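You operate a simulated robot arm through the tools that you are given. There is no shell and no other tool. Be economical: measure what you need, move in short steps, check, and stop when the job is done.

You are at the controls of a simulated robot arm. One attempt, no reset.

## Task
Finish winding the black bobbin and take it over to the green machine.
Fine: traverse slide up, both halves firm and at about the rim mark; toggle into the white holder, latch off; stand it on the small broom table, leave the broom heads and the other bobbins.

Only the result counts: the job must be done as asked and must still hold three seconds after the hand-in. Knocking over, shifting, dropping, spilling or breaking anything else fails it.

## Robot
A 6-joint arm with a two-finger parallel gripper on a trunk, on a base that drives. Base frame: it is fixed to the floor where the robot stands at the start and does not move with it; the origin is under the middle of the robot, x ahead of it, y to its left, z up. Lengths are in mm, angles in rad, forces in N, time in s.
Its first joint turns from -2.897 to 2.897 rad. Places, roughly: traverse slide [500, 0, 900]; white holder [800, 200, 900]; bobbin latch lever [500, 100, 900]; top of the small broom table [-600, -1300, 600]; yellow broom head [-500, -1500, 750]; green broom head [-750, -1250, 750]. Payload 3.91 kg.
Tool frame: the origin (TCP) lies between the finger pads and is the grasp point; the fingertips stand 30 mm ahead of it; z points along the fingers, y is the line along which they close. Largest opening 110 mm; finger width 20, thickness 10; the body of the gripper, 48 by 112 mm, starts 55 mm behind the TCP.
Orientation is told as [roll, pitch, yaw] about the base's x, y, z axes, in that order, counted from this pose: with the fingers straight down and closing along the base's y, the tool's x points along the base's -x, its y along +y and its z along -z.

## Interface
- The arm moves only by the tool arm_command. Its argument "targets" is one flat list of numbers, 7 for each row, row after row: the opening in per cent of the stroke, from 0 (shut) to 100 (fully open), then the shift along the base's x, y, z in units of 50 mm (1.0 is 50 mm), then the turn, a rotation vector about the base's x, y, z in units of 8 degrees (1.0 is 8 degrees). In form: [hand, x, y, z, rx, ry, rz, hand, x, y, z, rx, ry, rz, ...]. A call has 1 to 12 rows; each row shifts and turns the commanded pose from where the row before left it. A call with a number of a shift or a turn outside -1 to 1 is refused whole. Each row takes 0.2 s and may step no farther than 50 mm and 0.15 rad from the row before; otherwise, or with a gripper value out of range, the whole call is refused. A pose out of reach is approached as far as the arm can. The call stops where the force on the tool passes 90 N (or 10 N more than at its start, if that is more) or the arm is blocked; 0.2 s more then pass. The fingers move at their own pace (about 108 mm/s each) and stop on an object; they squeeze with about 27 N. The grip force told is the motor's: it shows also when the fingers shut on nothing. Time passes only in rows, and 0.2 s behind the last, so rows that do not move let the fingers close. The reply holds the time, the measured pose of the TCP, the force on the tool along the base axes, the opening and the grip force, in the units named above and with some noise.
- Cameras (640 x 400 px; columns grow to the right, rows downward): "scene" is now at [-121.6, -59.8, 1491]; the picture's right is [-0.74, -0.67, 0.00], its down [-0.56, 0.61, -0.56] and it looks along [0.38, -0.41, -0.83] (base axes); focal length 214 px, centre (320, 200). "wrist" rides on the gripper at [77, 7, -114] in the tool frame; the picture's right is [-0.09, 1.00, 0.00], its down [-0.80, -0.07, -0.59] and it looks along [-0.59, -0.05, 0.80] (tool axes); focal length 270 px, centre (320, 200). There is no depth. A picture from a camera that has moved, and an enlarged one, comes with that camera's place and axes in the base frame and with its lens. The place of the scene camera against the robot may be out by one fixed shift of up to 12 mm in any direction.
- camera(camera): a new picture of that camera. No time passes.
- lift_body(by): slides the trunk up (or, below 0, down) by that many mm; the arm and the scene camera ride with it, the base frame stays. It gives what a move gives, with no picture.
- drive_base(legs): drives the robot by 1 to 6 legs, each [ahead, left, turn to the left] in mm, mm and rad, along the robot's own axes; the way and the turn of a leg run together, so that a leg with both is an arc; at most 1500 mm and 3.142 rad a leg. The arm and the cameras ride along, it lands a little off, and it stops where it bumps. It gives what a move gives.
- turn_head(pan, tilt): turns the head with the scene camera to pan (to the left, within 1.501 rad either way) and tilt (down, from -0.506 to 1.204), counted from straight ahead of the robot. It gives what a move gives.
- close_up(camera, box): a new picture of the part [left, top, right, bottom] of that camera's present view, enlarged. No time passes.
- hand_in(): hands the job in; it is judged then, once.

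Work in short steps. Places have to be worked out from the pictures, the camera data and where the tool is seen: move nearer, look again, correct. Check each grasp and each placing, and mend what went wrong. You have 120 turns and 98 pictures in all, those below and enlarged ones among them. Open the gripper and draw the arm clear of the work before you hand the job in, unless the task says otherwise; then end with one line.

The tools are called after "Emit:" by a JSON object that holds its "fn" and its "kwargs". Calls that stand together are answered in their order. arm_command: Moves the arm, as the interface text tells. Its arguments: {"type":"object","properties":{"targets":{"type":"array","items":{"type":"number"}}},"required":["targets"]} The other tools are called the same way: lift_body (by) slides the trunk up or down; drive_base (legs) drives the base; turn_head (pan, tilt) turns the head that bears the scene camera; camera (camera) takes a picture; close_up (camera, box) takes an enlarged picture of a part of a camera's view; hand_in () hands the job in.

At the start:

```text
time_s: 0.0
position: [438.0, -54.4, 1186.7]
ee_rot: [0.003, 0.0, 0.0]
contact_force: [0.4, -0.2, -0.7]
gripper_width: 109.9
grip_force: 0.0
trunk travel left (down, up): [-450.0, 90.0]
robot x, y, heading: [-2.1, 0.5, -0.001]
head pan, tilt: [-0.836, 0.977]
```

scene: 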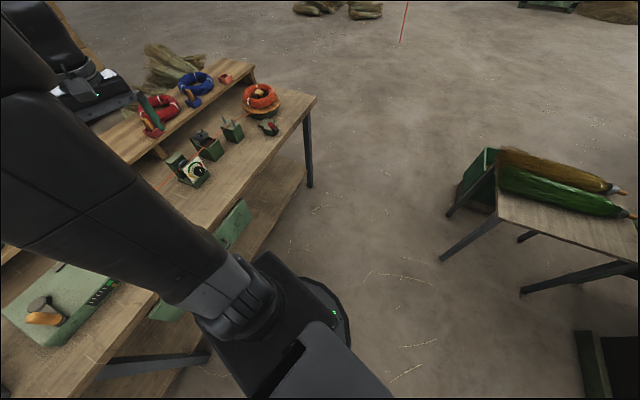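
wrist: 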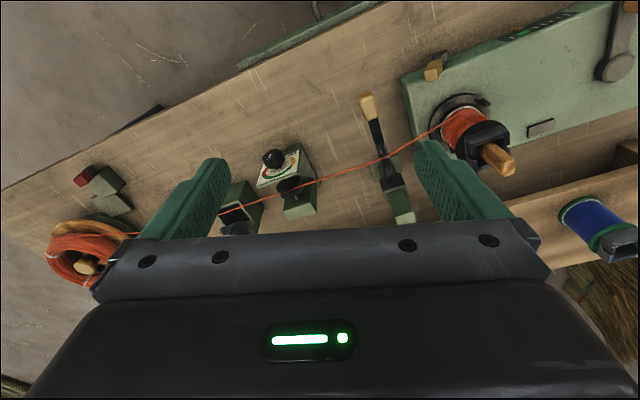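

The scene view mostly misses the winder, so I turn the head straight ahead and look down at the bench.

Emit:
{"fn": "turn_head", "kwargs": {"pan": 0.1, "tilt": 0.75}}

Emit:
{"fn": "camera", "kwargs": {"camera": "scene"}}

```text
time_s: 1.2
position: [438.2, -54.5, 1185.5]
ee_rot: [-0.001, 0.0, 0.0]
contact_force: [0.0, -0.4, 0.1]
gripper_width: 110.2
grip_force: 0.1
trunk travel left (down, up): [-450.0, 90.0]
robot x, y, heading: [0.9, 1.1, 0.001]
head pan, tilt: [0.099, 0.75]
```

```text
95 pictures are left
camera scene: at [-86.8, 1.1, 1508.5], right [0.1, -1.0, 0.0], down [-0.68, -0.07, -0.73], along [0.73, 0.07, -0.68], focal length 214 px, centre (320, 200)
```

scene: 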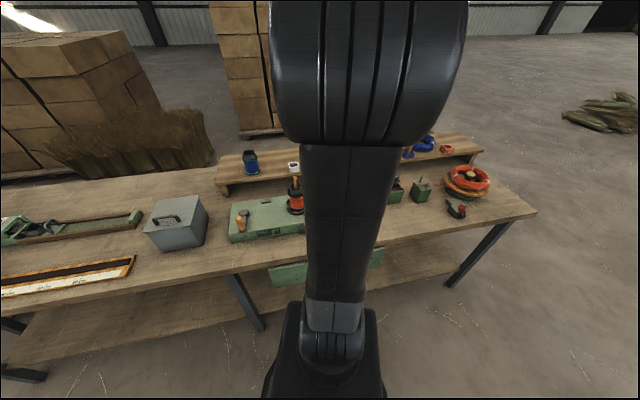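

The winder is on the bench but the arm is in the way; I enlarge both views to see the details.

Emit:
{"fn": "close_up", "kwargs": {"camera": "wrist", "box": [220, 30, 640, 290]}}

Emit:
{"fn": "close_up", "kwargs": {"camera": "scene", "box": [140, 130, 320, 250]}}

Emit:
{"fn": "close_up", "kwargs": {"camera": "wrist", "box": [20, 110, 320, 300]}}

```text
1.52 times, centred on (430, 160) of wrist
camera zoom: at [362.0, -47.7, 1301.9], right [0.09, 1.0, 0.0], down [0.8, -0.07, 0.59], along [0.59, -0.05, -0.8], focal length 412 px, centre (152, 261)
```

zoom: 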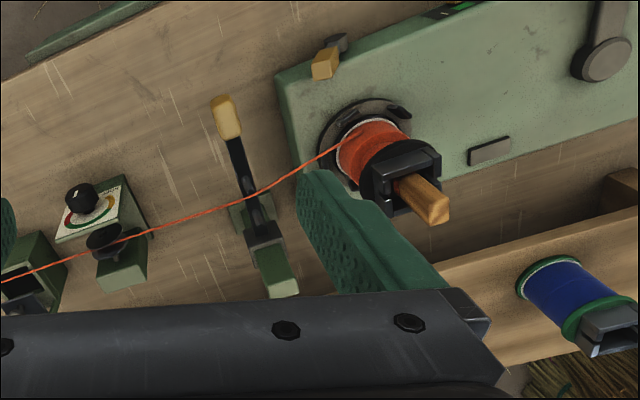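

```text
3.33 times, centred on (230, 190) of scene
camera zoom: at [-86.8, 1.1, 1508.5], right [0.1, -1.0, 0.0], down [-0.68, -0.07, -0.73], along [0.73, 0.07, -0.68], focal length 715 px, centre (620, 233)
```

zoom: 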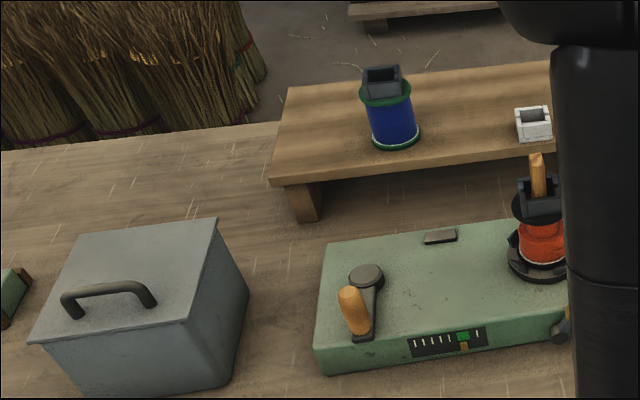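

```text
2.11 times, centred on (170, 205) of wrist
camera zoom: at [362.0, -47.7, 1301.9], right [0.09, 1.0, 0.0], down [0.8, -0.07, 0.59], along [0.59, -0.05, -0.8], focal length 569 px, centre (636, 190)
```

zoom: 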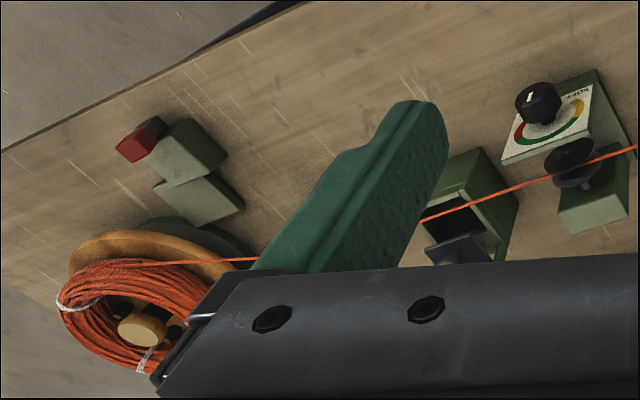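

The machine has a crank, a spindle with the black bobbin and a toggle in its socket, a slide lever, and a tension knob. I swing the arm up to the right to clear the scene camera's view.

Emit:
{"fn": "arm_command", "kwargs": {"targets": [100, 0, -1, 0, 0, 0, 0, 100, 0, -1, 0, 0, 0, 0, 100, -0.5, -0.8, 0, 0, 0, 0, 100, -0.5, -0.8, 0, 0, 0, 0, 100, -0.5, -0.8, 0, 0, 0, 0, 100, -0.5, -0.8, 0, 0, 0, 0, 100, -0.5, -0.8, 0, 0, 0, 0, 100, -0.5, -0.8, 0, 0, 0, 0]}}

Emit:
{"fn": "turn_head", "kwargs": {"pan": 0.1, "tilt": 0.65}}

Emit:
{"fn": "camera", "kwargs": {"camera": "scene"}}

```text
time_s: 3.0
position: [287.1, -396.9, 1181.0]
ee_rot: [0.001, 0.0, 0.001]
contact_force: [0.8, -0.6, -0.3]
gripper_width: 109.7
grip_force: 0.0
trunk travel left (down, up): [-450.0, 90.0]
robot x, y, heading: [2.3, -0.2, -0.001]
head pan, tilt: [0.099, 0.75]
```

```text
time_s: 3.7
position: [288.5, -395.7, 1179.7]
ee_rot: [0.001, -0.001, 0.0]
contact_force: [-0.5, -0.2, 0.4]
gripper_width: 110.2
grip_force: 0.1
trunk travel left (down, up): [-450.0, 90.0]
robot x, y, heading: [-1.0, -2.6, 0.005]
head pan, tilt: [0.099, 0.649]
```

```text
91 pictures are left
camera scene: at [-82.9, 1.3, 1517.1], right [0.1, -1.0, 0.0], down [-0.6, -0.06, -0.8], along [0.79, 0.08, -0.6], focal length 214 px, centre (320, 200)
```

scene: 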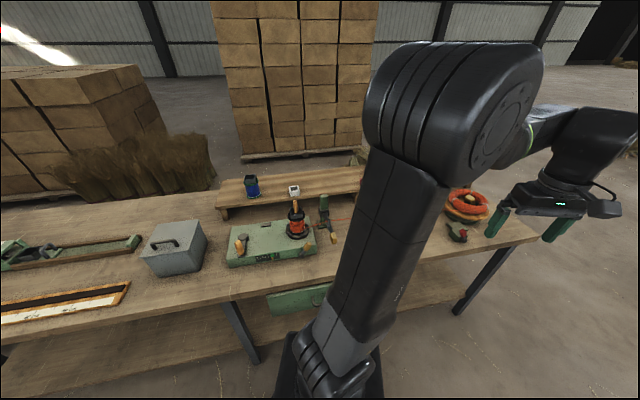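

Now the machine is visible; enlarge it.

Emit:
{"fn": "close_up", "kwargs": {"camera": "scene", "box": [215, 170, 375, 270]}}

Emit:
{"fn": "camera", "kwargs": {"camera": "wrist"}}

```text
4.00 times, centred on (295, 220) of scene
camera zoom: at [-82.9, 1.3, 1517.1], right [0.1, -1.0, 0.0], down [-0.6, -0.06, -0.8], along [0.79, 0.08, -0.6], focal length 858 px, centre (420, 120)
```

zoom: 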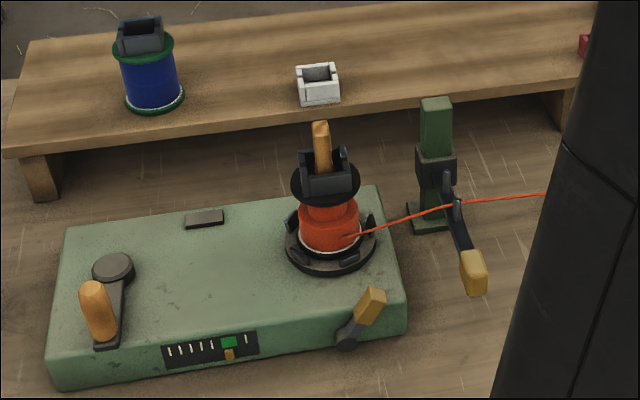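

```text
89 pictures are left
camera wrist: at [211.4, -388.2, 1297.1], right [0.09, 1.0, 0.0], down [0.8, -0.07, 0.59], along [0.59, -0.05, -0.8], focal length 270 px, centre (320, 200)
```

wrist: 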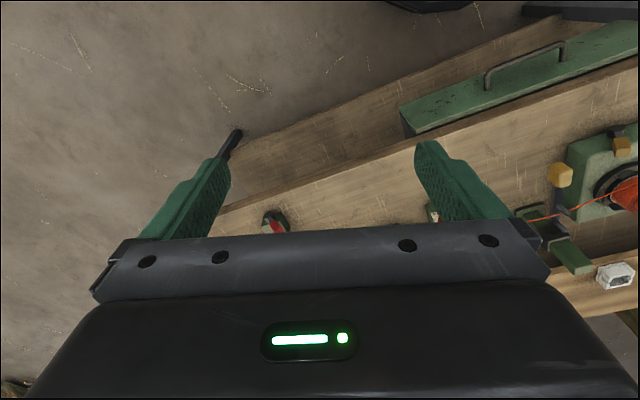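

Triangulating puts the slide handle near [472, 5, 935] and the toggle top near [537, 158, 1032]. I bring the wrist camera over the tension knob to read its dial.

Emit:
{"fn": "arm_command", "kwargs": {"targets": [100, 0.43, 0.73, -0.37, 0, 0, 0, 100, 0.43, 0.73, -0.37, 0, 0, 0, 100, 0.43, 0.73, -0.37, 0, 0, 0, 100, 0.43, 0.73, -0.37, 0, 0, 0, 100, 0.43, 0.73, -0.37, 0, 0, 0, 100, 0.43, 0.73, -0.37, 0, 0, 0, 100, 0.43, 0.73, -0.37, 0, 0, 0]}}

Emit:
{"fn": "camera", "kwargs": {"camera": "wrist"}}

```text
time_s: 5.3
position: [441.6, -139.4, 1056.5]
ee_rot: [0.001, 0.002, -0.002]
contact_force: [0.3, -0.2, -0.3]
gripper_width: 109.9
grip_force: 0.1
trunk travel left (down, up): [-450.0, 90.0]
robot x, y, heading: [-1.6, 1.7, 0.002]
head pan, tilt: [0.099, 0.649]
```

```text
88 pictures are left
camera wrist: at [365.2, -132.4, 1172.2], right [0.09, 1.0, 0.0], down [0.8, -0.07, 0.59], along [0.59, -0.05, -0.8], focal length 270 px, centre (320, 200)
```

wrist: 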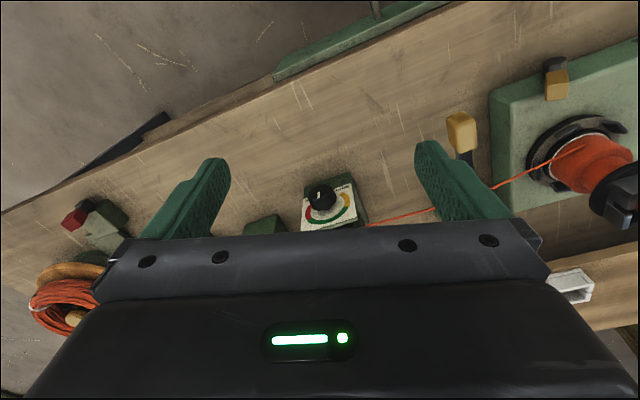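

Emit:
{"fn": "close_up", "kwargs": {"camera": "wrist", "box": [270, 160, 390, 235]}}

Emit:
{"fn": "close_up", "kwargs": {"camera": "wrist", "box": [420, 30, 640, 230]}}

Emit:
{"fn": "close_up", "kwargs": {"camera": "wrist", "box": [20, 170, 180, 270]}}

```text
5.33 times, centred on (330, 198) of wrist
camera zoom: at [365.2, -132.4, 1172.2], right [0.09, 1.0, 0.0], down [0.8, -0.07, 0.59], along [0.59, -0.05, -0.8], focal length 1442 px, centre (267, 213)
```

zoom: 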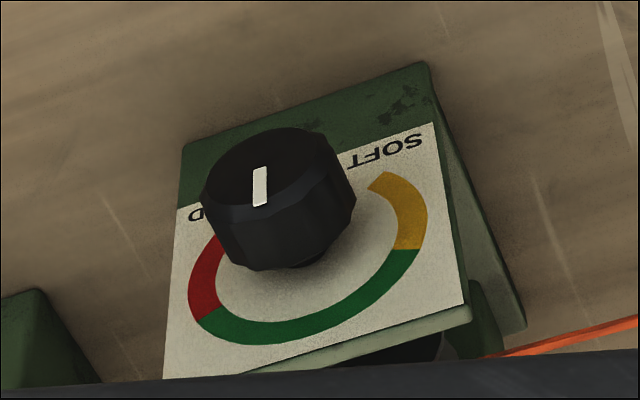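

```text
2.00 times, centred on (530, 130) of wrist
camera zoom: at [365.2, -132.4, 1172.2], right [0.09, 1.0, 0.0], down [0.8, -0.07, 0.59], along [0.59, -0.05, -0.8], focal length 541 px, centre (-100, 340)
```

zoom: 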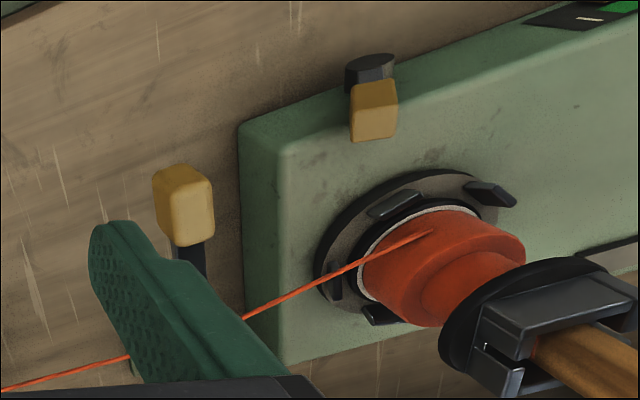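

```text
4.00 times, centred on (100, 220) of wrist
camera zoom: at [365.2, -132.4, 1172.2], right [0.09, 1.0, 0.0], down [0.8, -0.07, 0.59], along [0.59, -0.05, -0.8], focal length 1081 px, centre (1200, 120)
```

zoom: 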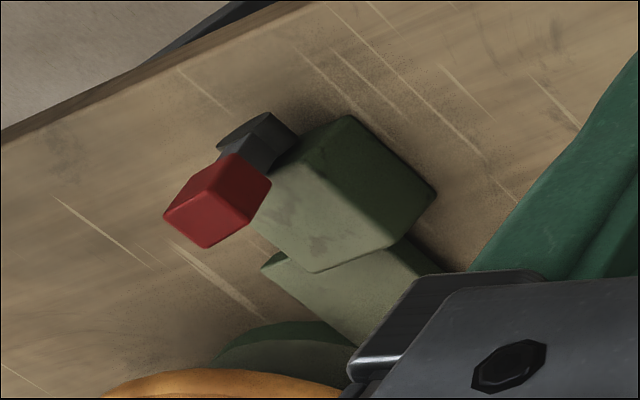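

The pointer stands in the green (firm) between SOFT and HARD. Next I check the machine's gauge up close.

Emit:
{"fn": "close_up", "kwargs": {"camera": "scene", "box": [225, 215, 321, 275]}}

Emit:
{"fn": "close_up", "kwargs": {"camera": "wrist", "box": [540, 0, 640, 60]}}

```text
6.67 times, centred on (273, 245) of scene
camera zoom: at [-82.4, 1.8, 1517.2], right [0.1, -1.0, 0.0], down [-0.6, -0.06, -0.8], along [0.79, 0.08, -0.6], focal length 1430 px, centre (633, -100)
```

zoom: 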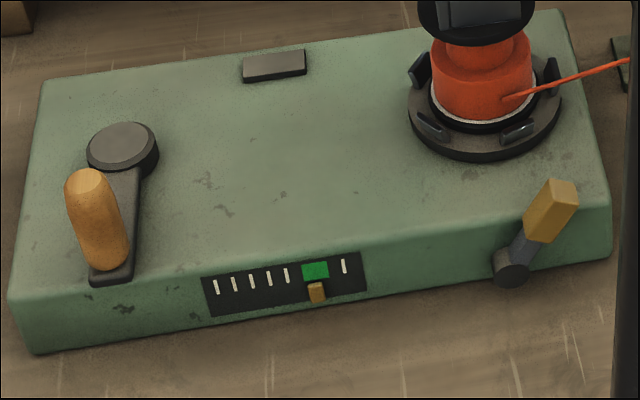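

```text
6.40 times, centred on (590, 30) of wrist
camera zoom: at [365.2, -132.4, 1172.2], right [0.09, 1.0, 0.0], down [0.8, -0.07, 0.59], along [0.59, -0.05, -0.8], focal length 1730 px, centre (-1408, 1288)
```

zoom: 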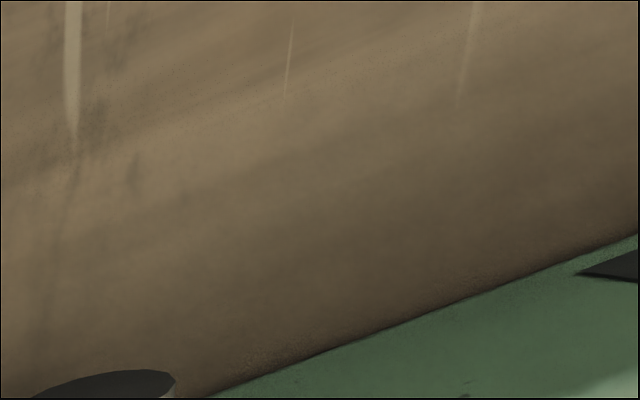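

The gauge pointer is in green for the lower half and the upper half is still thin. I estimate the slide handle at about [498, 15, 880], lever yawed about 16°; I move above it with a matching yaw and look.

Emit:
{"fn": "arm_command", "kwargs": {"targets": [100, 0.28, 0.77, -0.36, 0, 0, 1, 100, 0.28, 0.77, -0.36, 0, 0, 1, 100, 0.28, 0.77, -0.36, 0, 0, 0, 100, 0.28, 0.77, -0.36, 0, 0, 0]}}

Emit:
{"fn": "camera", "kwargs": {"camera": "wrist"}}

```text
time_s: 6.3
position: [494.2, 16.4, 982.9]
ee_rot: [0.001, 0.001, 0.279]
contact_force: [0.0, 0.7, -0.3]
gripper_width: 109.9
grip_force: 0.1
trunk travel left (down, up): [-450.0, 90.0]
robot x, y, heading: [2.5, 0.6, 0.002]
head pan, tilt: [0.099, 0.649]
```

```text
82 pictures are left
camera wrist: at [418.5, 2.2, 1098.9], right [-0.19, 0.98, 0.0], down [0.79, 0.15, 0.59], along [0.58, 0.11, -0.8], focal length 270 px, centre (320, 200)
```

wrist: 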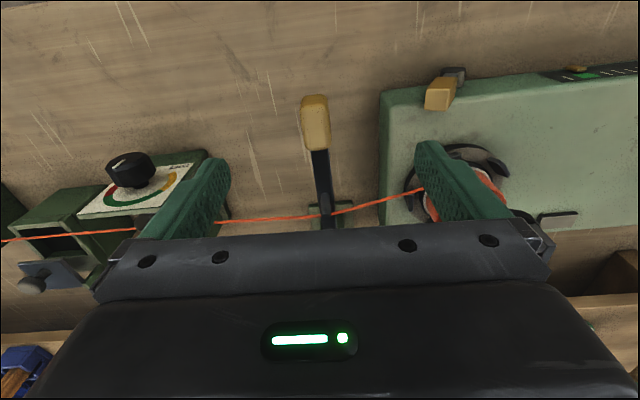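

The handle lies at about [499, 13, 880], centred between the fingers. I narrow the opening (to clear the machine edge), lower to about z = 890, and close.

Emit:
{"fn": "arm_command", "kwargs": {"targets": [45, 0.05, -0.03, 0, 0, 0, 0, 45, 0.05, -0.03, -0.9, 0, 0, 0, 45, 0, 0, -0.93, 0, 0, 0]}}

Emit:
{"fn": "camera", "kwargs": {"camera": "wrist"}}

Emit:
{"fn": "close_up", "kwargs": {"camera": "scene", "box": [215, 170, 375, 270]}}

```text
time_s: 7.1
position: [499.0, 12.8, 890.4]
ee_rot: [0.001, 0.0, 0.28]
contact_force: [-0.1, 0.3, -0.2]
gripper_width: 49.5
grip_force: 0.0
trunk travel left (down, up): [-450.0, 90.0]
robot x, y, heading: [1.8, 0.9, 0.001]
head pan, tilt: [0.099, 0.649]
```

```text
81 pictures are left
camera wrist: at [422.4, -1.9, 1006.7], right [-0.19, 0.98, 0.0], down [0.79, 0.15, 0.59], along [0.58, 0.11, -0.8], focal length 270 px, centre (320, 200)
```

wrist: 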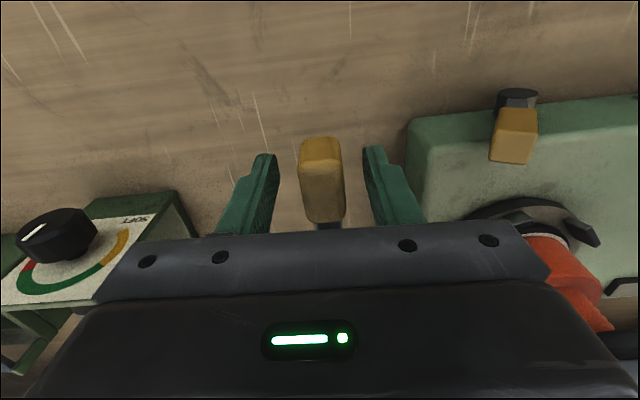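

```text
4.00 times, centred on (295, 220) of scene
camera zoom: at [-82.1, 1.6, 1517.3], right [0.1, -1.0, 0.0], down [-0.6, -0.06, -0.8], along [0.79, 0.08, -0.6], focal length 858 px, centre (420, 120)
```

zoom: 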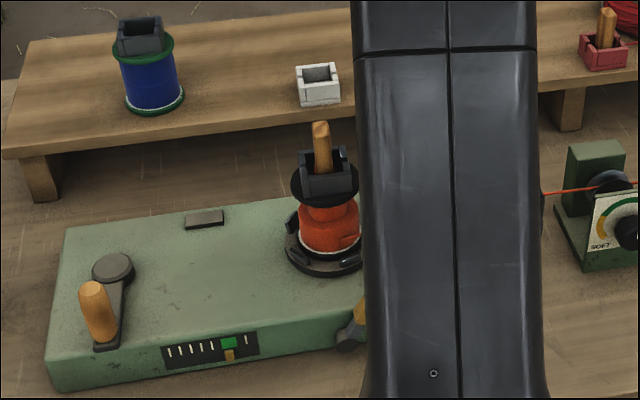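

The handle is between the fingers; I close and then lift the slide gently.

Emit:
{"fn": "arm_command", "kwargs": {"targets": [0, 0, 0, 0, 0, 0, 0, 0, 0, 0, 0, 0, 0, 0, 0, 0, 0, 0, 0, 0, 0]}}

Emit:
{"fn": "arm_command", "kwargs": {"targets": [0, 0, 0, 0.2, 0, 0, 0, 0, 0, 0, 0.2, 0, 0, 0]}}

Emit:
{"fn": "camera", "kwargs": {"camera": "wrist"}}

```text
time_s: 7.9
position: [497.6, 12.3, 891.7]
ee_rot: [0.001, 0.001, 0.28]
contact_force: [-6.2, 10.4, -0.9]
gripper_width: 21.9
grip_force: 44.8
trunk travel left (down, up): [-450.0, 90.0]
robot x, y, heading: [-0.5, -2.8, -0.003]
head pan, tilt: [0.099, 0.649]
```

```text
time_s: 8.5
position: [497.6, 13.7, 912.8]
ee_rot: [0.0, 0.002, 0.281]
contact_force: [-12.7, 9.4, -1.3]
gripper_width: 21.9
grip_force: 44.7
trunk travel left (down, up): [-450.0, 90.0]
robot x, y, heading: [2.0, 0.2, -0.001]
head pan, tilt: [0.099, 0.649]
```

```text
79 pictures are left
camera wrist: at [421.3, -0.6, 1028.6], right [-0.19, 0.98, 0.0], down [0.79, 0.15, 0.59], along [0.58, 0.11, -0.81], focal length 270 px, centre (320, 200)
```

wrist: 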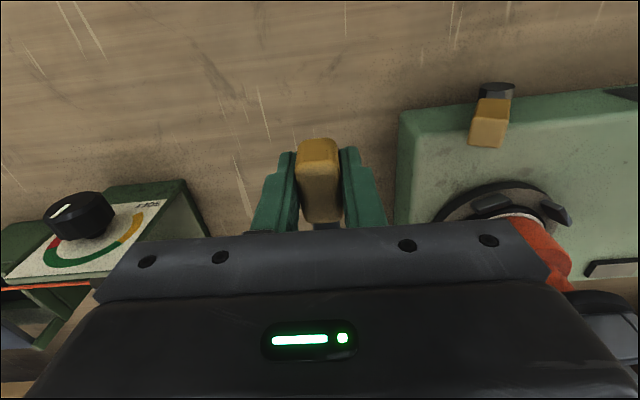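

The slide moves with me, with little vertical force. I keep lifting in small rows.

Emit:
{"fn": "arm_command", "kwargs": {"targets": [0, 0, 0, 0.2, 0, 0, 0, 0, 0, 0, 0.2, 0, 0, 0]}}

Emit:
{"fn": "arm_command", "kwargs": {"targets": [0, 0, 0, 0.15, 0, 0, 0, 0, 0, 0, 0.15, 0, 0, 0]}}

```text
time_s: 9.1
position: [497.4, 13.9, 930.7]
ee_rot: [0.0, 0.005, 0.279]
contact_force: [-11.6, 18.0, -30.8]
gripper_width: 22.4
grip_force: 45.0
trunk travel left (down, up): [-450.0, 90.0]
robot x, y, heading: [4.5, -0.4, -0.001]
head pan, tilt: [0.099, 0.649]
```

```text
time_s: 9.7
position: [499.5, 14.4, 945.9]
ee_rot: [-0.002, 0.0, 0.28]
contact_force: [-7.1, 16.7, -31.0]
gripper_width: 21.9
grip_force: 44.6
trunk travel left (down, up): [-450.0, 90.0]
robot x, y, heading: [3.5, -1.4, 0.002]
head pan, tilt: [0.099, 0.649]
```

A vertical force of 31 N showed up near z = 930, probably the top stop with some slipping; I look before releasing.

Emit:
{"fn": "camera", "kwargs": {"camera": "wrist"}}

```text
78 pictures are left
camera wrist: at [424.3, 0.5, 1062.5], right [-0.19, 0.98, 0.0], down [0.79, 0.15, 0.59], along [0.58, 0.11, -0.8], focal length 270 px, centre (320, 200)
```

wrist: 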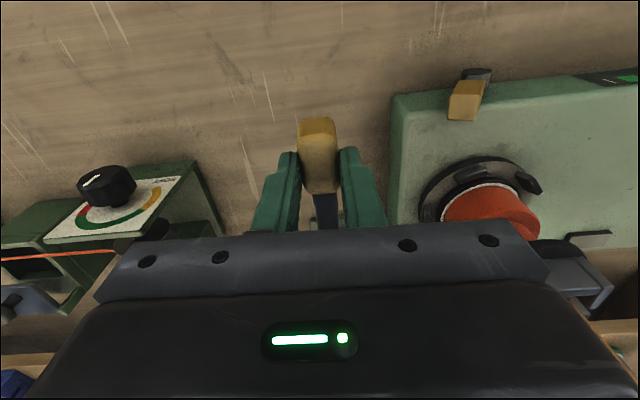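

The handle slid down within the pads, so the slide is at its top stop. I release, rise and look at it from the scene camera with the arm to the right.

Emit:
{"fn": "arm_command", "kwargs": {"targets": [45, 0, 0, 0, 0, 0, 0, 45, 0, 0, 0, 0, 0, 0, 45, 0, 0, 0.9, 0, 0, 0, 45, 0, 0, 0.9, 0, 0, 0, 45, -0.4, -0.8, 0.3, 0, 0, 0, 45, -0.4, -0.8, 0.3, 0, 0, 0, 45, -0.4, -0.8, 0.3, 0, 0, 0, 45, -0.4, -0.8, 0.3, 0, 0, 0, 45, -0.4, -0.8, 0, 0, 0, 0]}}

Emit:
{"fn": "close_up", "kwargs": {"camera": "scene", "box": [215, 170, 375, 270]}}

```text
time_s: 11.7
position: [399.5, -190.8, 1099.8]
ee_rot: [0.001, 0.0, 0.279]
contact_force: [-0.1, -0.7, -0.1]
gripper_width: 49.7
grip_force: 0.0
trunk travel left (down, up): [-450.0, 90.0]
robot x, y, heading: [-0.7, -2.3, 0.004]
head pan, tilt: [0.099, 0.649]
```

```text
4.00 times, centred on (295, 220) of scene
camera zoom: at [-83.1, 1.0, 1517.1], right [0.1, -1.0, 0.0], down [-0.6, -0.06, -0.8], along [0.79, 0.08, -0.6], focal length 858 px, centre (420, 120)
```

zoom: 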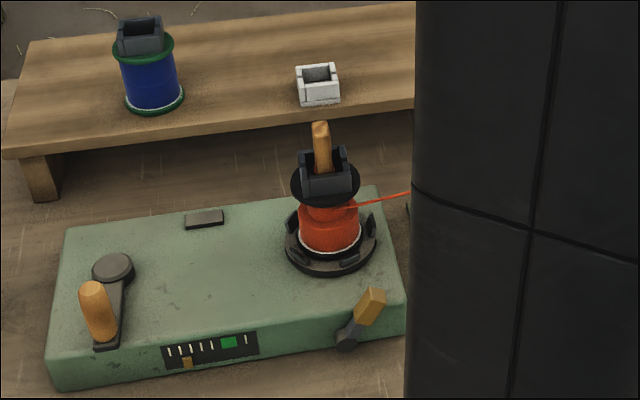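

The slide is up and the gauge now reads the upper half (pointer near the 2nd tick). I move over to the crank to measure it.

Emit:
{"fn": "arm_command", "kwargs": {"targets": [60, 0, 0.9, 0, 0, 0, 0, 60, 0, 0.9, 0, 0, 0, 0, 60, 0, 0.9, 0, 0, 0, 0, 60, 0, 0.9, 0, 0, 0, 0, 60, 0, 0.9, 0, 0, 0, 0, 60, 0, 0.9, 0, 0, 0, 0, 60, 0, 0.9, 0, 0, 0, 0, 60, 0, 0.9, 0, 0, 0, 0, 60, 0, 0.9, 0, 0, 0, 0, 60, 0, 0.9, 0, 0, 0, 0, 60, 0, 0.9, 0, 0, 0, 0, 60, 0, 0.9, 0, 0, 0, 0]}}

Emit:
{"fn": "camera", "kwargs": {"camera": "wrist"}}

Emit:
{"fn": "camera", "kwargs": {"camera": "scene"}}

```text
time_s: 14.3
position: [399.3, 353.1, 1096.6]
ee_rot: [0.001, 0.0, 0.28]
contact_force: [0.3, -0.9, -0.8]
gripper_width: 65.9
grip_force: 0.0
trunk travel left (down, up): [-450.0, 90.0]
robot x, y, heading: [-0.8, 1.4, 0.005]
head pan, tilt: [0.099, 0.649]
```

```text
76 pictures are left
camera wrist: at [324.4, 339.1, 1211.0], right [-0.19, 0.98, 0.0], down [0.79, 0.15, 0.59], along [0.58, 0.11, -0.8], focal length 270 px, centre (320, 200)
```

wrist: 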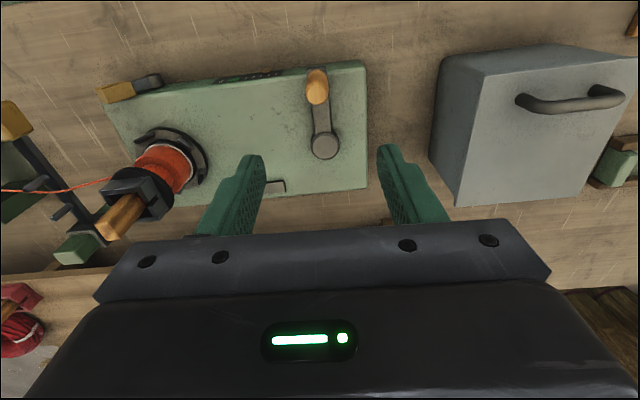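

```text
75 pictures are left
camera scene: at [-82.7, 2.4, 1517.1], right [0.1, -0.99, 0.0], down [-0.6, -0.06, -0.8], along [0.79, 0.08, -0.6], focal length 214 px, centre (320, 200)
```

scene: 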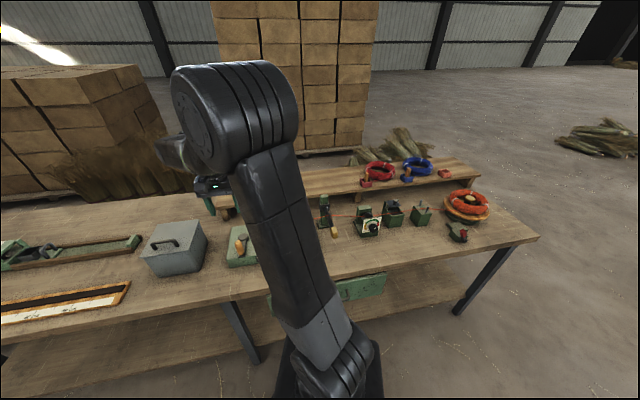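

I place the crank pivot near [495, 381] and the handle near [409, 352], top about z = 910, with the grey box top at about z = 955 nearby. I go lower above the handle for a second wrist view.

Emit:
{"fn": "arm_command", "kwargs": {"targets": [60, 0.1, 0, -0.95, 0, 0, 0, 60, 0.1, 0, -0.85, 0, 0, 0]}}

Emit:
{"fn": "camera", "kwargs": {"camera": "wrist"}}

```text
time_s: 14.9
position: [411.4, 351.7, 1007.1]
ee_rot: [0.002, 0.0, 0.279]
contact_force: [0.5, 0.4, 0.5]
gripper_width: 66.1
grip_force: 0.0
trunk travel left (down, up): [-450.0, 90.0]
robot x, y, heading: [-2.5, 0.7, -0.002]
head pan, tilt: [0.099, 0.649]
```

```text
74 pictures are left
camera wrist: at [335.3, 337.1, 1122.6], right [-0.19, 0.98, 0.0], down [0.79, 0.15, 0.59], along [0.58, 0.11, -0.8], focal length 270 px, centre (320, 200)
```

wrist: 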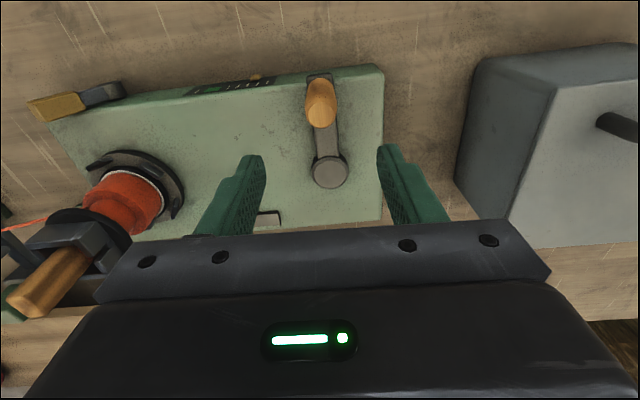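

Pivot confirmed at about [494, 379, 842]. I descend further above the peg handle and check alignment.

Emit:
{"fn": "arm_command", "kwargs": {"targets": [60, -0.1, 0, -0.7, 0, 0, 0, 60, 0, 0, -0.7, 0, 0, 0]}}

Emit:
{"fn": "camera", "kwargs": {"camera": "wrist"}}

Emit:
{"fn": "close_up", "kwargs": {"camera": "scene", "box": [180, 190, 300, 270]}}

```text
time_s: 15.5
position: [407.5, 351.0, 936.4]
ee_rot: [0.0, 0.0, 0.278]
contact_force: [0.2, -1.0, 1.7]
gripper_width: 65.9
grip_force: 0.0
trunk travel left (down, up): [-450.0, 90.0]
robot x, y, heading: [4.1, 1.2, 0.003]
head pan, tilt: [0.099, 0.649]
```

```text
73 pictures are left
camera wrist: at [332.1, 337.2, 1052.0], right [-0.19, 0.98, 0.0], down [0.79, 0.15, 0.59], along [0.58, 0.11, -0.8], focal length 270 px, centre (320, 200)
```

wrist: 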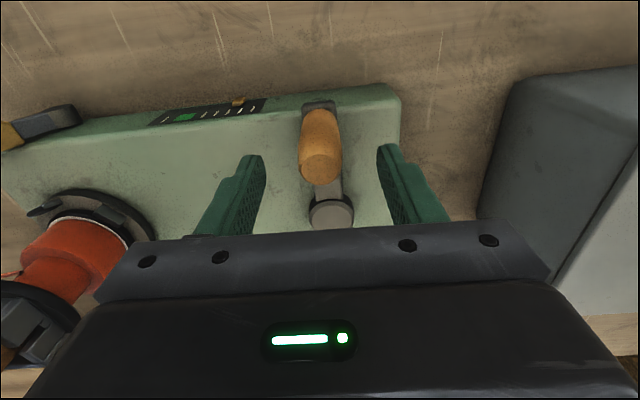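

```text
5.00 times, centred on (240, 230) of scene
camera zoom: at [-82.5, 2.1, 1517.2], right [0.1, -0.99, 0.0], down [-0.6, -0.06, -0.8], along [0.79, 0.08, -0.6], focal length 1072 px, centre (720, 50)
```

zoom: 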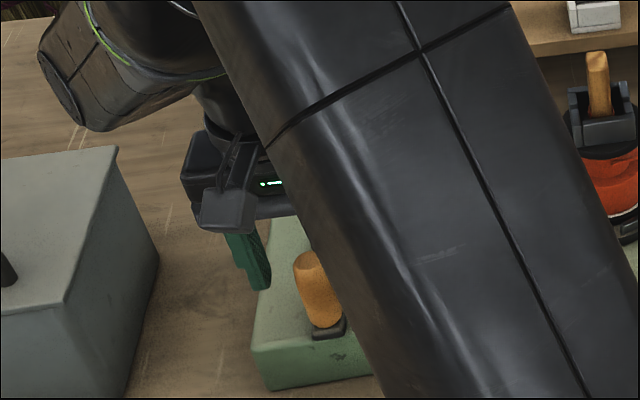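

Peg top is about z = 925 at x 403; I lower to z ≈ 908 and grip it.

Emit:
{"fn": "arm_command", "kwargs": {"targets": [60, -0.08, 0, -0.57, 0, 0, 0, 0, 0, 0, 0, 0, 0, 0, 0, 0, 0, 0, 0, 0, 0, 0, 0, 0, 0, 0, 0, 0]}}

Emit:
{"fn": "camera", "kwargs": {"camera": "wrist"}}

```text
time_s: 16.5
position: [404.4, 349.7, 910.5]
ee_rot: [-0.001, -0.001, 0.278]
contact_force: [-1.9, -0.8, -4.8]
gripper_width: 23.6
grip_force: 44.8
trunk travel left (down, up): [-450.0, 90.0]
robot x, y, heading: [-1.2, 2.7, 0.0]
head pan, tilt: [0.099, 0.649]
```

```text
71 pictures are left
camera wrist: at [329.1, 336.5, 1025.9], right [-0.19, 0.98, 0.0], down [0.79, 0.15, 0.59], along [0.58, 0.11, -0.8], focal length 270 px, centre (320, 200)
```

wrist: 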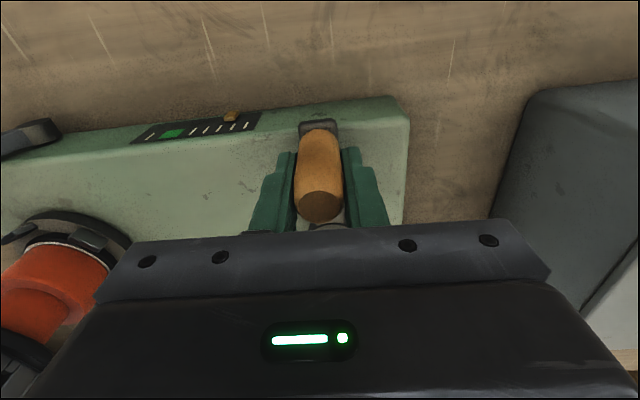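

Gripped. From the twine's tangent the bobbin must turn clockwise seen from above, so I start a small clockwise arc of the crank and watch forces.

Emit:
{"fn": "arm_command", "kwargs": {"targets": [0, -0.084, 0.644, 0, 0, 0, 0, 0, 0.142, 0.634, 0, 0, 0, 0]}}

Emit:
{"fn": "arm_command", "kwargs": {"targets": [0, 0.35, 0.548, 0, 0, 0, 0, 0, 0.516, 0.394, 0, 0, 0, 0]}}

Emit:
{"fn": "camera", "kwargs": {"camera": "wrist"}}

```text
time_s: 17.1
position: [408.7, 415.9, 909.7]
ee_rot: [0.0, 0.002, 0.278]
contact_force: [15.5, -5.1, -12.5]
gripper_width: 23.6
grip_force: 44.9
trunk travel left (down, up): [-450.0, 90.0]
robot x, y, heading: [2.4, 2.0, -0.002]
head pan, tilt: [0.099, 0.649]
```

```text
time_s: 17.7
position: [453.3, 456.1, 910.9]
ee_rot: [-0.002, 0.005, 0.275]
contact_force: [19.7, -40.1, -14.6]
gripper_width: 23.3
grip_force: 45.1
trunk travel left (down, up): [-450.0, 90.0]
robot x, y, heading: [1.4, -0.3, 0.0]
head pan, tilt: [0.099, 0.649]
```

```text
70 pictures are left
camera wrist: at [378.4, 442.6, 1026.5], right [-0.18, 0.98, 0.0], down [0.79, 0.15, 0.59], along [0.58, 0.11, -0.81], focal length 270 px, centre (320, 200)
```

wrist: 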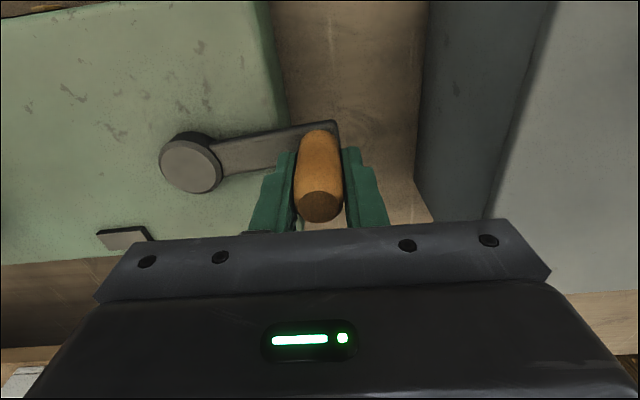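

The crank turns; the pull is inward, so my centre/radius is a bit off. I continue with a slightly smaller circle.

Emit:
{"fn": "arm_command", "kwargs": {"targets": [0, 0.626, 0, 0, 0, 0, 0, 0, 0.63, -0.03, 0, 0, 0, 0]}}

Emit:
{"fn": "arm_command", "kwargs": {"targets": [0, 0.584, -0.242, 0, 0, 0, 0, 0, 0.466, -0.428, 0, 0, 0, 0]}}

Emit:
{"fn": "camera", "kwargs": {"camera": "wrist"}}

```text
time_s: 18.3
position: [510.4, 458.9, 909.2]
ee_rot: [0.0, 0.001, 0.282]
contact_force: [-4.3, -30.2, -3.8]
gripper_width: 22.9
grip_force: 45.1
trunk travel left (down, up): [-450.0, 90.0]
robot x, y, heading: [-3.4, -1.8, 0.003]
head pan, tilt: [0.099, 0.649]
```

```text
time_s: 18.9
position: [558.5, 427.6, 910.8]
ee_rot: [0.0, 0.003, 0.283]
contact_force: [-28.8, -20.6, -9.1]
gripper_width: 22.9
grip_force: 45.2
trunk travel left (down, up): [-450.0, 90.0]
robot x, y, heading: [-2.2, -3.3, 0.004]
head pan, tilt: [0.099, 0.649]
```

```text
69 pictures are left
camera wrist: at [483.4, 413.2, 1026.9], right [-0.19, 0.98, 0.0], down [0.79, 0.16, 0.59], along [0.58, 0.11, -0.81], focal length 270 px, centre (320, 200)
```

wrist: 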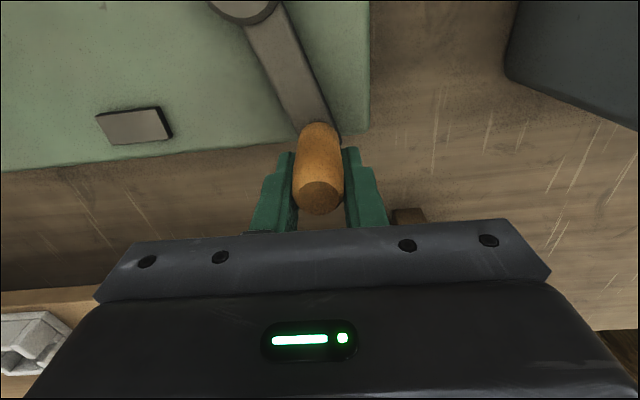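

Fitting the measured points gives the crank circle centre about [488, 375] and radius 86; I finish the turn on that circle.

Emit:
{"fn": "arm_command", "kwargs": {"targets": [0, 0.1, -0.63, 0, 0, 0, 0, 0, 0.036, -0.656, 0, 0, 0, 0, 0, -0.214, -0.62, 0, 0, 0, 0, 0, -0.432, -0.496, 0, 0, 0, 0]}}

Emit:
{"fn": "arm_command", "kwargs": {"targets": [0, -0.584, -0.298, 0, 0, 0, 0, 0, -0.654, -0.056, 0, 0, 0, 0, 0, -0.628, 0.192, 0, 0, 0, 0, 0, -0.51, 0.412, 0, 0, 0, 0, 0, -0.318, 0.574, 0, 0, 0, 0]}}

Emit:
{"fn": "camera", "kwargs": {"camera": "wrist"}}

```text
time_s: 19.9
position: [535.5, 306.3, 910.0]
ee_rot: [0.001, 0.002, 0.282]
contact_force: [-5.5, 2.1, -2.6]
gripper_width: 23.3
grip_force: 45.0
trunk travel left (down, up): [-450.0, 90.0]
robot x, y, heading: [-0.3, 0.9, 0.001]
head pan, tilt: [0.099, 0.649]
```

```text
time_s: 21.1
position: [406.6, 348.6, 909.9]
ee_rot: [0.001, -0.002, 0.277]
contact_force: [30.7, 12.6, 10.0]
gripper_width: 22.9
grip_force: 45.0
trunk travel left (down, up): [-450.0, 90.0]
robot x, y, heading: [-1.0, -1.1, -0.005]
head pan, tilt: [0.099, 0.649]
```

```text
68 pictures are left
camera wrist: at [331.2, 333.5, 1025.9], right [-0.19, 0.98, 0.0], down [0.79, 0.15, 0.6], along [0.58, 0.11, -0.8], focal length 270 px, centre (320, 200)
```

wrist: 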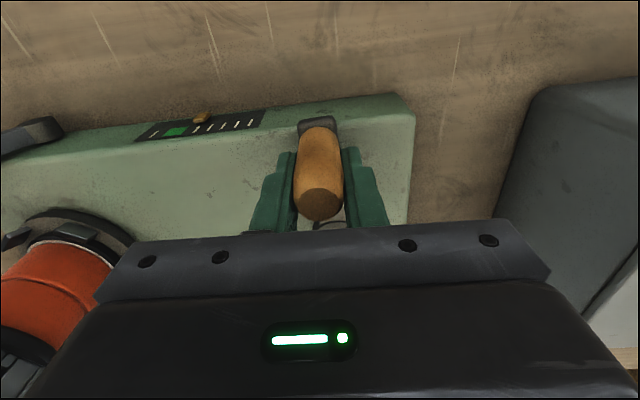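

One turn moved the gauge about half-way to the green; roughly 0.87 turn remains. I turn about 264° more, then check.

Emit:
{"fn": "arm_command", "kwargs": {"targets": [0, -0.03, 0.66, 0, 0, 0, 0, 0, 0.168, 0.628, 0, 0, 0, 0, 0, 0.39, 0.518, 0, 0, 0, 0, 0, 0.556, 0.334, 0, 0, 0, 0, 0, 0.642, 0.1, 0, 0, 0, 0, 0, 0.632, -0.144, 0, 0, 0, 0, 0, 0.53, -0.374, 0, 0, 0, 0, 0, 0.354, -0.544, 0, 0, 0, 0, 0, 0.124, -0.636, 0, 0, 0, 0, 0, -0.124, -0.636, 0, 0, 0, 0, 0, -0.354, -0.544, 0, 0, 0, 0, 0, -0.53, -0.374, 0, 0, 0, 0]}}

Emit:
{"fn": "camera", "kwargs": {"camera": "wrist"}}

Emit:
{"fn": "close_up", "kwargs": {"camera": "scene", "box": [215, 190, 335, 270]}}

```text
time_s: 23.7
position: [515.2, 297.9, 906.9]
ee_rot: [-0.001, 0.01, 0.28]
contact_force: [-2.5, -2.8, -21.0]
gripper_width: 23.0
grip_force: 45.0
trunk travel left (down, up): [-450.0, 90.0]
robot x, y, heading: [0.3, 0.6, -0.004]
head pan, tilt: [0.099, 0.649]
```

```text
67 pictures are left
camera wrist: at [441.1, 283.9, 1024.3], right [-0.19, 0.98, 0.0], down [0.79, 0.16, 0.59], along [0.58, 0.11, -0.81], focal length 270 px, centre (320, 200)
```

wrist: 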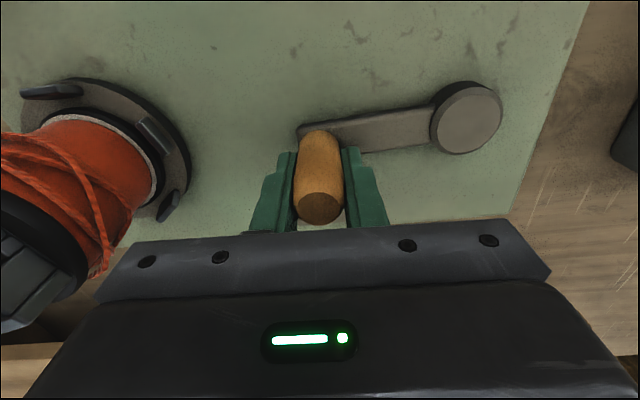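

```text
5.00 times, centred on (275, 230) of scene
camera zoom: at [-81.9, 2.0, 1516.6], right [0.1, -0.99, 0.0], down [-0.6, -0.06, -0.8], along [0.79, 0.08, -0.61], focal length 1072 px, centre (545, 50)
```

zoom: 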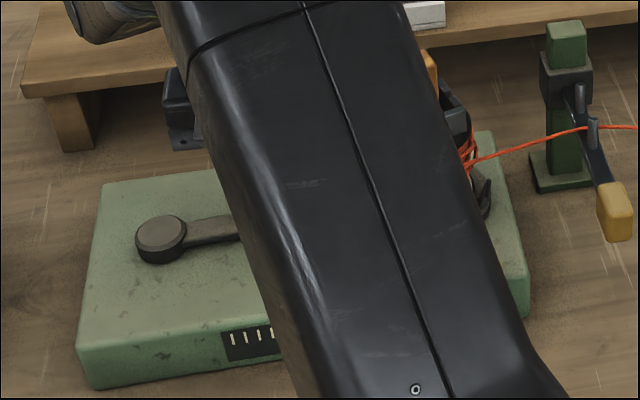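

The upper half shows some crossing strands; I look closer at the bobbin before going on.

Emit:
{"fn": "close_up", "kwargs": {"camera": "wrist", "box": [0, 70, 200, 290]}}

Emit:
{"fn": "close_up", "kwargs": {"camera": "scene", "box": [295, 195, 395, 260]}}

```text
1.82 times, centred on (100, 180) of wrist
camera zoom: at [441.1, 283.9, 1024.3], right [-0.19, 0.98, 0.0], down [0.79, 0.16, 0.59], along [0.58, 0.11, -0.81], focal length 491 px, centre (720, 236)
```

zoom: 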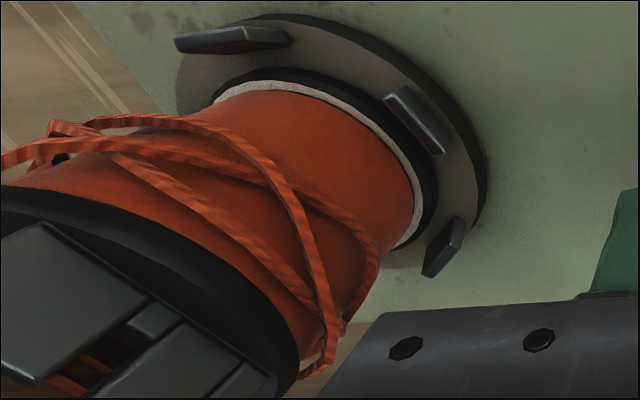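

```text
6.15 times, centred on (345, 228) of scene
camera zoom: at [-81.9, 2.0, 1516.6], right [0.1, -0.99, 0.0], down [-0.6, -0.06, -0.8], along [0.79, 0.08, -0.61], focal length 1320 px, centre (166, 31)
```

zoom: 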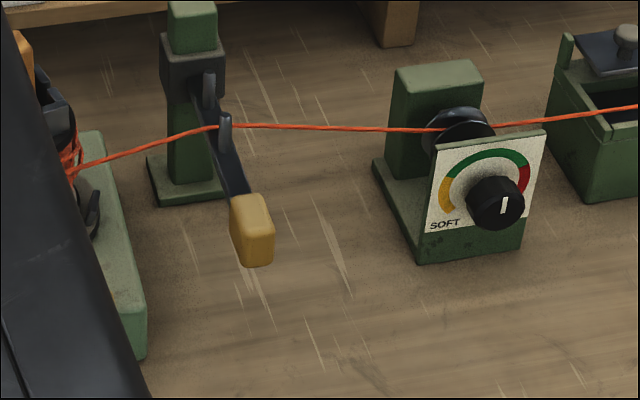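

I can't see the gauge from here, so I release the handle and rise to inspect gauge and bobbin before winding more.

Emit:
{"fn": "arm_command", "kwargs": {"targets": [50, 0, 0, 0, 0, 0, 0, 50, 0, 0, 0, 0, 0, 0, 50, 0, 0, 0.9, 0, 0, 0, 50, 0, 0, 0.9, 0, 0, 0, 50, -0.8, 0.2, 0.3, 0, 0, 0, 50, -0.8, 0.2, 0.3, 0, 0, 0, 50, -0.8, 0.2, 0.3, 0, 0, 0, 50, -0.8, 0.2, 0.3, 0, 0, 0]}}

Emit:
{"fn": "camera", "kwargs": {"camera": "wrist"}}

Emit:
{"fn": "close_up", "kwargs": {"camera": "scene", "box": [215, 180, 375, 280]}}

```text
time_s: 25.5
position: [358.8, 332.4, 1061.0]
ee_rot: [0.001, -0.003, 0.279]
contact_force: [-0.1, 0.1, -0.3]
gripper_width: 54.8
grip_force: 0.1
trunk travel left (down, up): [-450.0, 90.0]
robot x, y, heading: [1.9, -1.1, -0.0]
head pan, tilt: [0.099, 0.649]
```

```text
63 pictures are left
camera wrist: at [282.9, 319.2, 1177.2], right [-0.19, 0.98, 0.0], down [0.79, 0.15, 0.6], along [0.58, 0.11, -0.8], focal length 270 px, centre (320, 200)
```

wrist: 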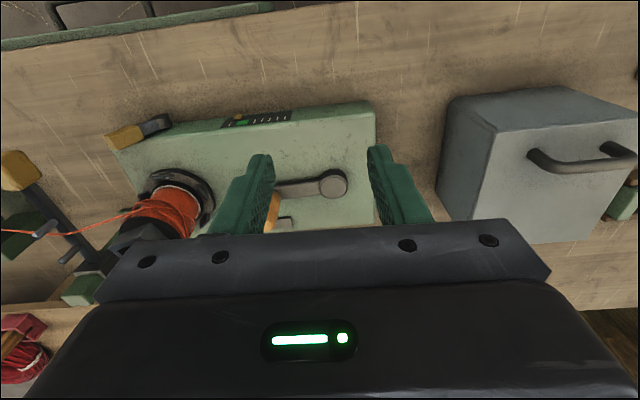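

```text
4.00 times, centred on (295, 230) of scene
camera zoom: at [-83.6, 1.4, 1517.1], right [0.1, -1.0, 0.0], down [-0.6, -0.06, -0.8], along [0.79, 0.08, -0.6], focal length 858 px, centre (420, 80)
```

zoom: 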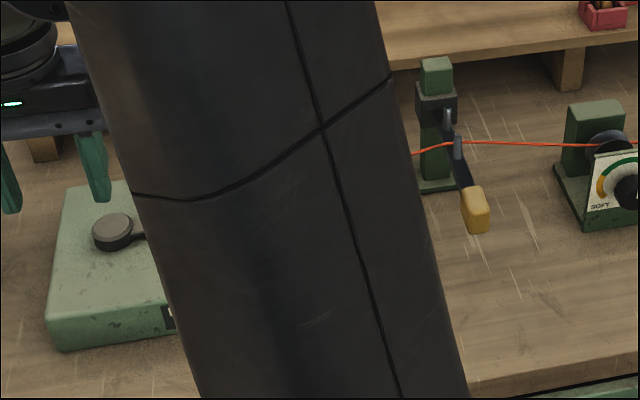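

Emit:
{"fn": "close_up", "kwargs": {"camera": "wrist", "box": [100, 90, 300, 240]}}

```text
2.67 times, centred on (200, 165) of wrist
camera zoom: at [282.9, 319.2, 1177.2], right [-0.19, 0.98, 0.0], down [0.79, 0.15, 0.6], along [0.58, 0.11, -0.8], focal length 721 px, centre (640, 293)
```

zoom: 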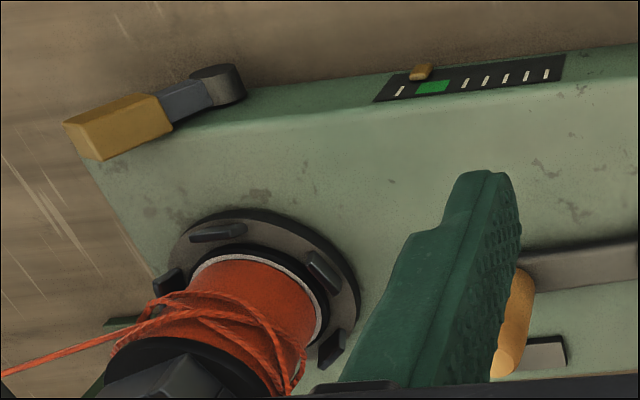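

The gauge reading at this angle is ambiguous; I swing the arm right for a clear scene view.

Emit:
{"fn": "arm_command", "kwargs": {"targets": [50, 0, -0.3, 0.8, 0, 0, 0, 50, 0, -0.95, 0.1, 0, 0, 0, 50, 0, -0.95, 0, 0, 0, 0, 50, 0, -0.95, 0, 0, 0, 0, 50, 0, -0.95, 0, 0, 0, 0, 50, 0, -0.95, 0, 0, 0, 0, 50, 0, -0.95, 0, 0, 0, 0, 50, 0, -0.95, 0, 0, 0, 0, 50, 0, -0.95, 0, 0, 0, 0, 50, 0, -0.95, 0, 0, 0, 0, 50, 0, -0.95, 0, 0, 0, 0, 50, 0, -0.95, 0, 0, 0, 0]}}

Emit:
{"fn": "close_up", "kwargs": {"camera": "scene", "box": [225, 215, 321, 275]}}

Emit:
{"fn": "close_up", "kwargs": {"camera": "scene", "box": [270, 190, 350, 240]}}

```text
time_s: 28.1
position: [359.5, -202.9, 1106.0]
ee_rot: [0.0, 0.001, 0.28]
contact_force: [-0.3, 0.5, 0.4]
gripper_width: 55.2
grip_force: 0.2
trunk travel left (down, up): [-450.0, 90.0]
robot x, y, heading: [1.1, 3.8, 0.003]
head pan, tilt: [0.099, 0.649]
```

```text
6.67 times, centred on (273, 245) of scene
camera zoom: at [-82.6, 0.8, 1517.2], right [0.1, -1.0, 0.0], down [-0.6, -0.06, -0.8], along [0.79, 0.08, -0.6], focal length 1430 px, centre (633, -100)
```

zoom: 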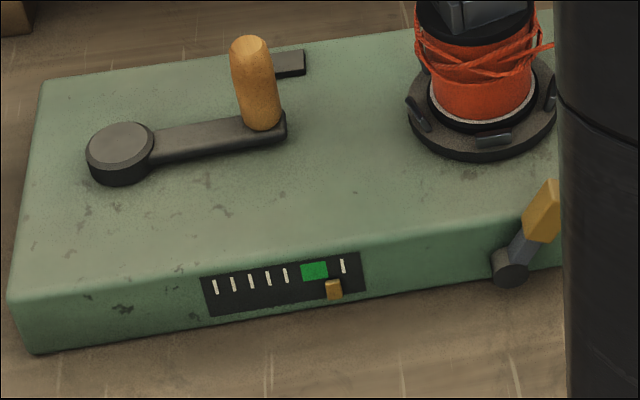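

```text
8.00 times, centred on (310, 215) of scene
camera zoom: at [-82.6, 0.8, 1517.2], right [0.1, -1.0, 0.0], down [-0.6, -0.06, -0.8], along [0.79, 0.08, -0.6], focal length 1716 px, centre (400, 80)
```

zoom: 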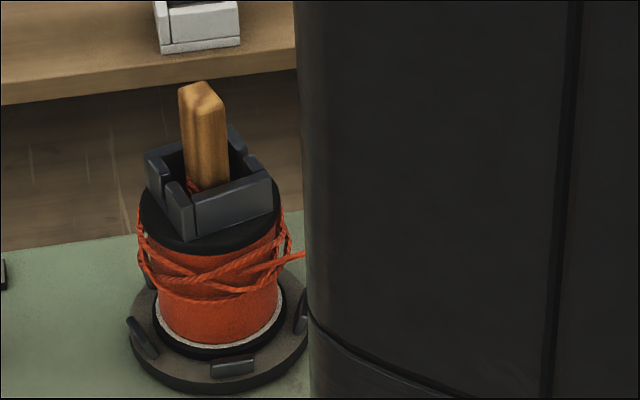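

The gauge pointer has overshot the green by nearly a tick (overwound, loops bulging). It needs roughly 115° back, so I return to the crank peg near [515, 298].

Emit:
{"fn": "arm_command", "kwargs": {"targets": [60, 0, 0.91, 0, 0, 0, 0, 60, 0, 0.91, 0, 0, 0, 0, 60, 0, 0.91, 0, 0, 0, 0, 60, 0, 0.91, 0, 0, 0, 0, 60, 0, 0.91, 0, 0, 0, 0, 60, 0, 0.91, 0, 0, 0, 0, 60, 0, 0.91, 0, 0, 0, 0, 60, 0, 0.91, 0, 0, 0, 0, 60, 0, 0.91, 0, 0, 0, 0, 60, 0, 0.91, 0, 0, 0, 0, 60, 0, 0.91, 0, 0, 0, 0]}}

Emit:
{"fn": "arm_command", "kwargs": {"targets": [60, 0.8, 0, -0.5, 0, 0, 0, 60, 0.8, 0, -0.5, 0, 0, 0, 60, 0.8, 0, -0.5, 0, 0, 0, 60, 0.71, 0, -0.5, 0, 0, 0, 60, 0, 0, -0.6, 0, 0, 0, 60, 0, 0, -0.6, 0, 0, 0]}}

Emit:
{"fn": "camera", "kwargs": {"camera": "wrist"}}

```text
time_s: 30.5
position: [364.7, 300.2, 1105.8]
ee_rot: [0.001, 0.0, 0.279]
contact_force: [-0.5, -0.3, 0.1]
gripper_width: 66.1
grip_force: 0.1
trunk travel left (down, up): [-450.0, 90.0]
robot x, y, heading: [0.3, 4.0, 0.002]
head pan, tilt: [0.099, 0.649]
```

```text
time_s: 31.9
position: [514.8, 301.9, 943.5]
ee_rot: [0.0, 0.0, 0.278]
contact_force: [-1.1, 0.4, 0.1]
gripper_width: 66.0
grip_force: 0.1
trunk travel left (down, up): [-450.0, 90.0]
robot x, y, heading: [0.1, -1.8, -0.001]
head pan, tilt: [0.099, 0.649]
```

```text
58 pictures are left
camera wrist: at [439.3, 287.9, 1059.6], right [-0.19, 0.98, 0.0], down [0.79, 0.15, 0.59], along [0.58, 0.11, -0.8], focal length 270 px, centre (320, 200)
```

wrist: 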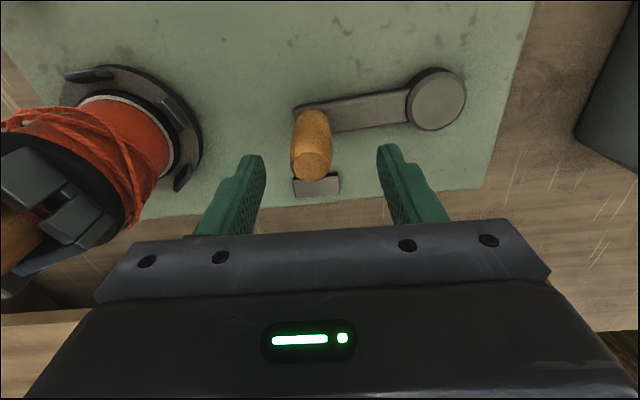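

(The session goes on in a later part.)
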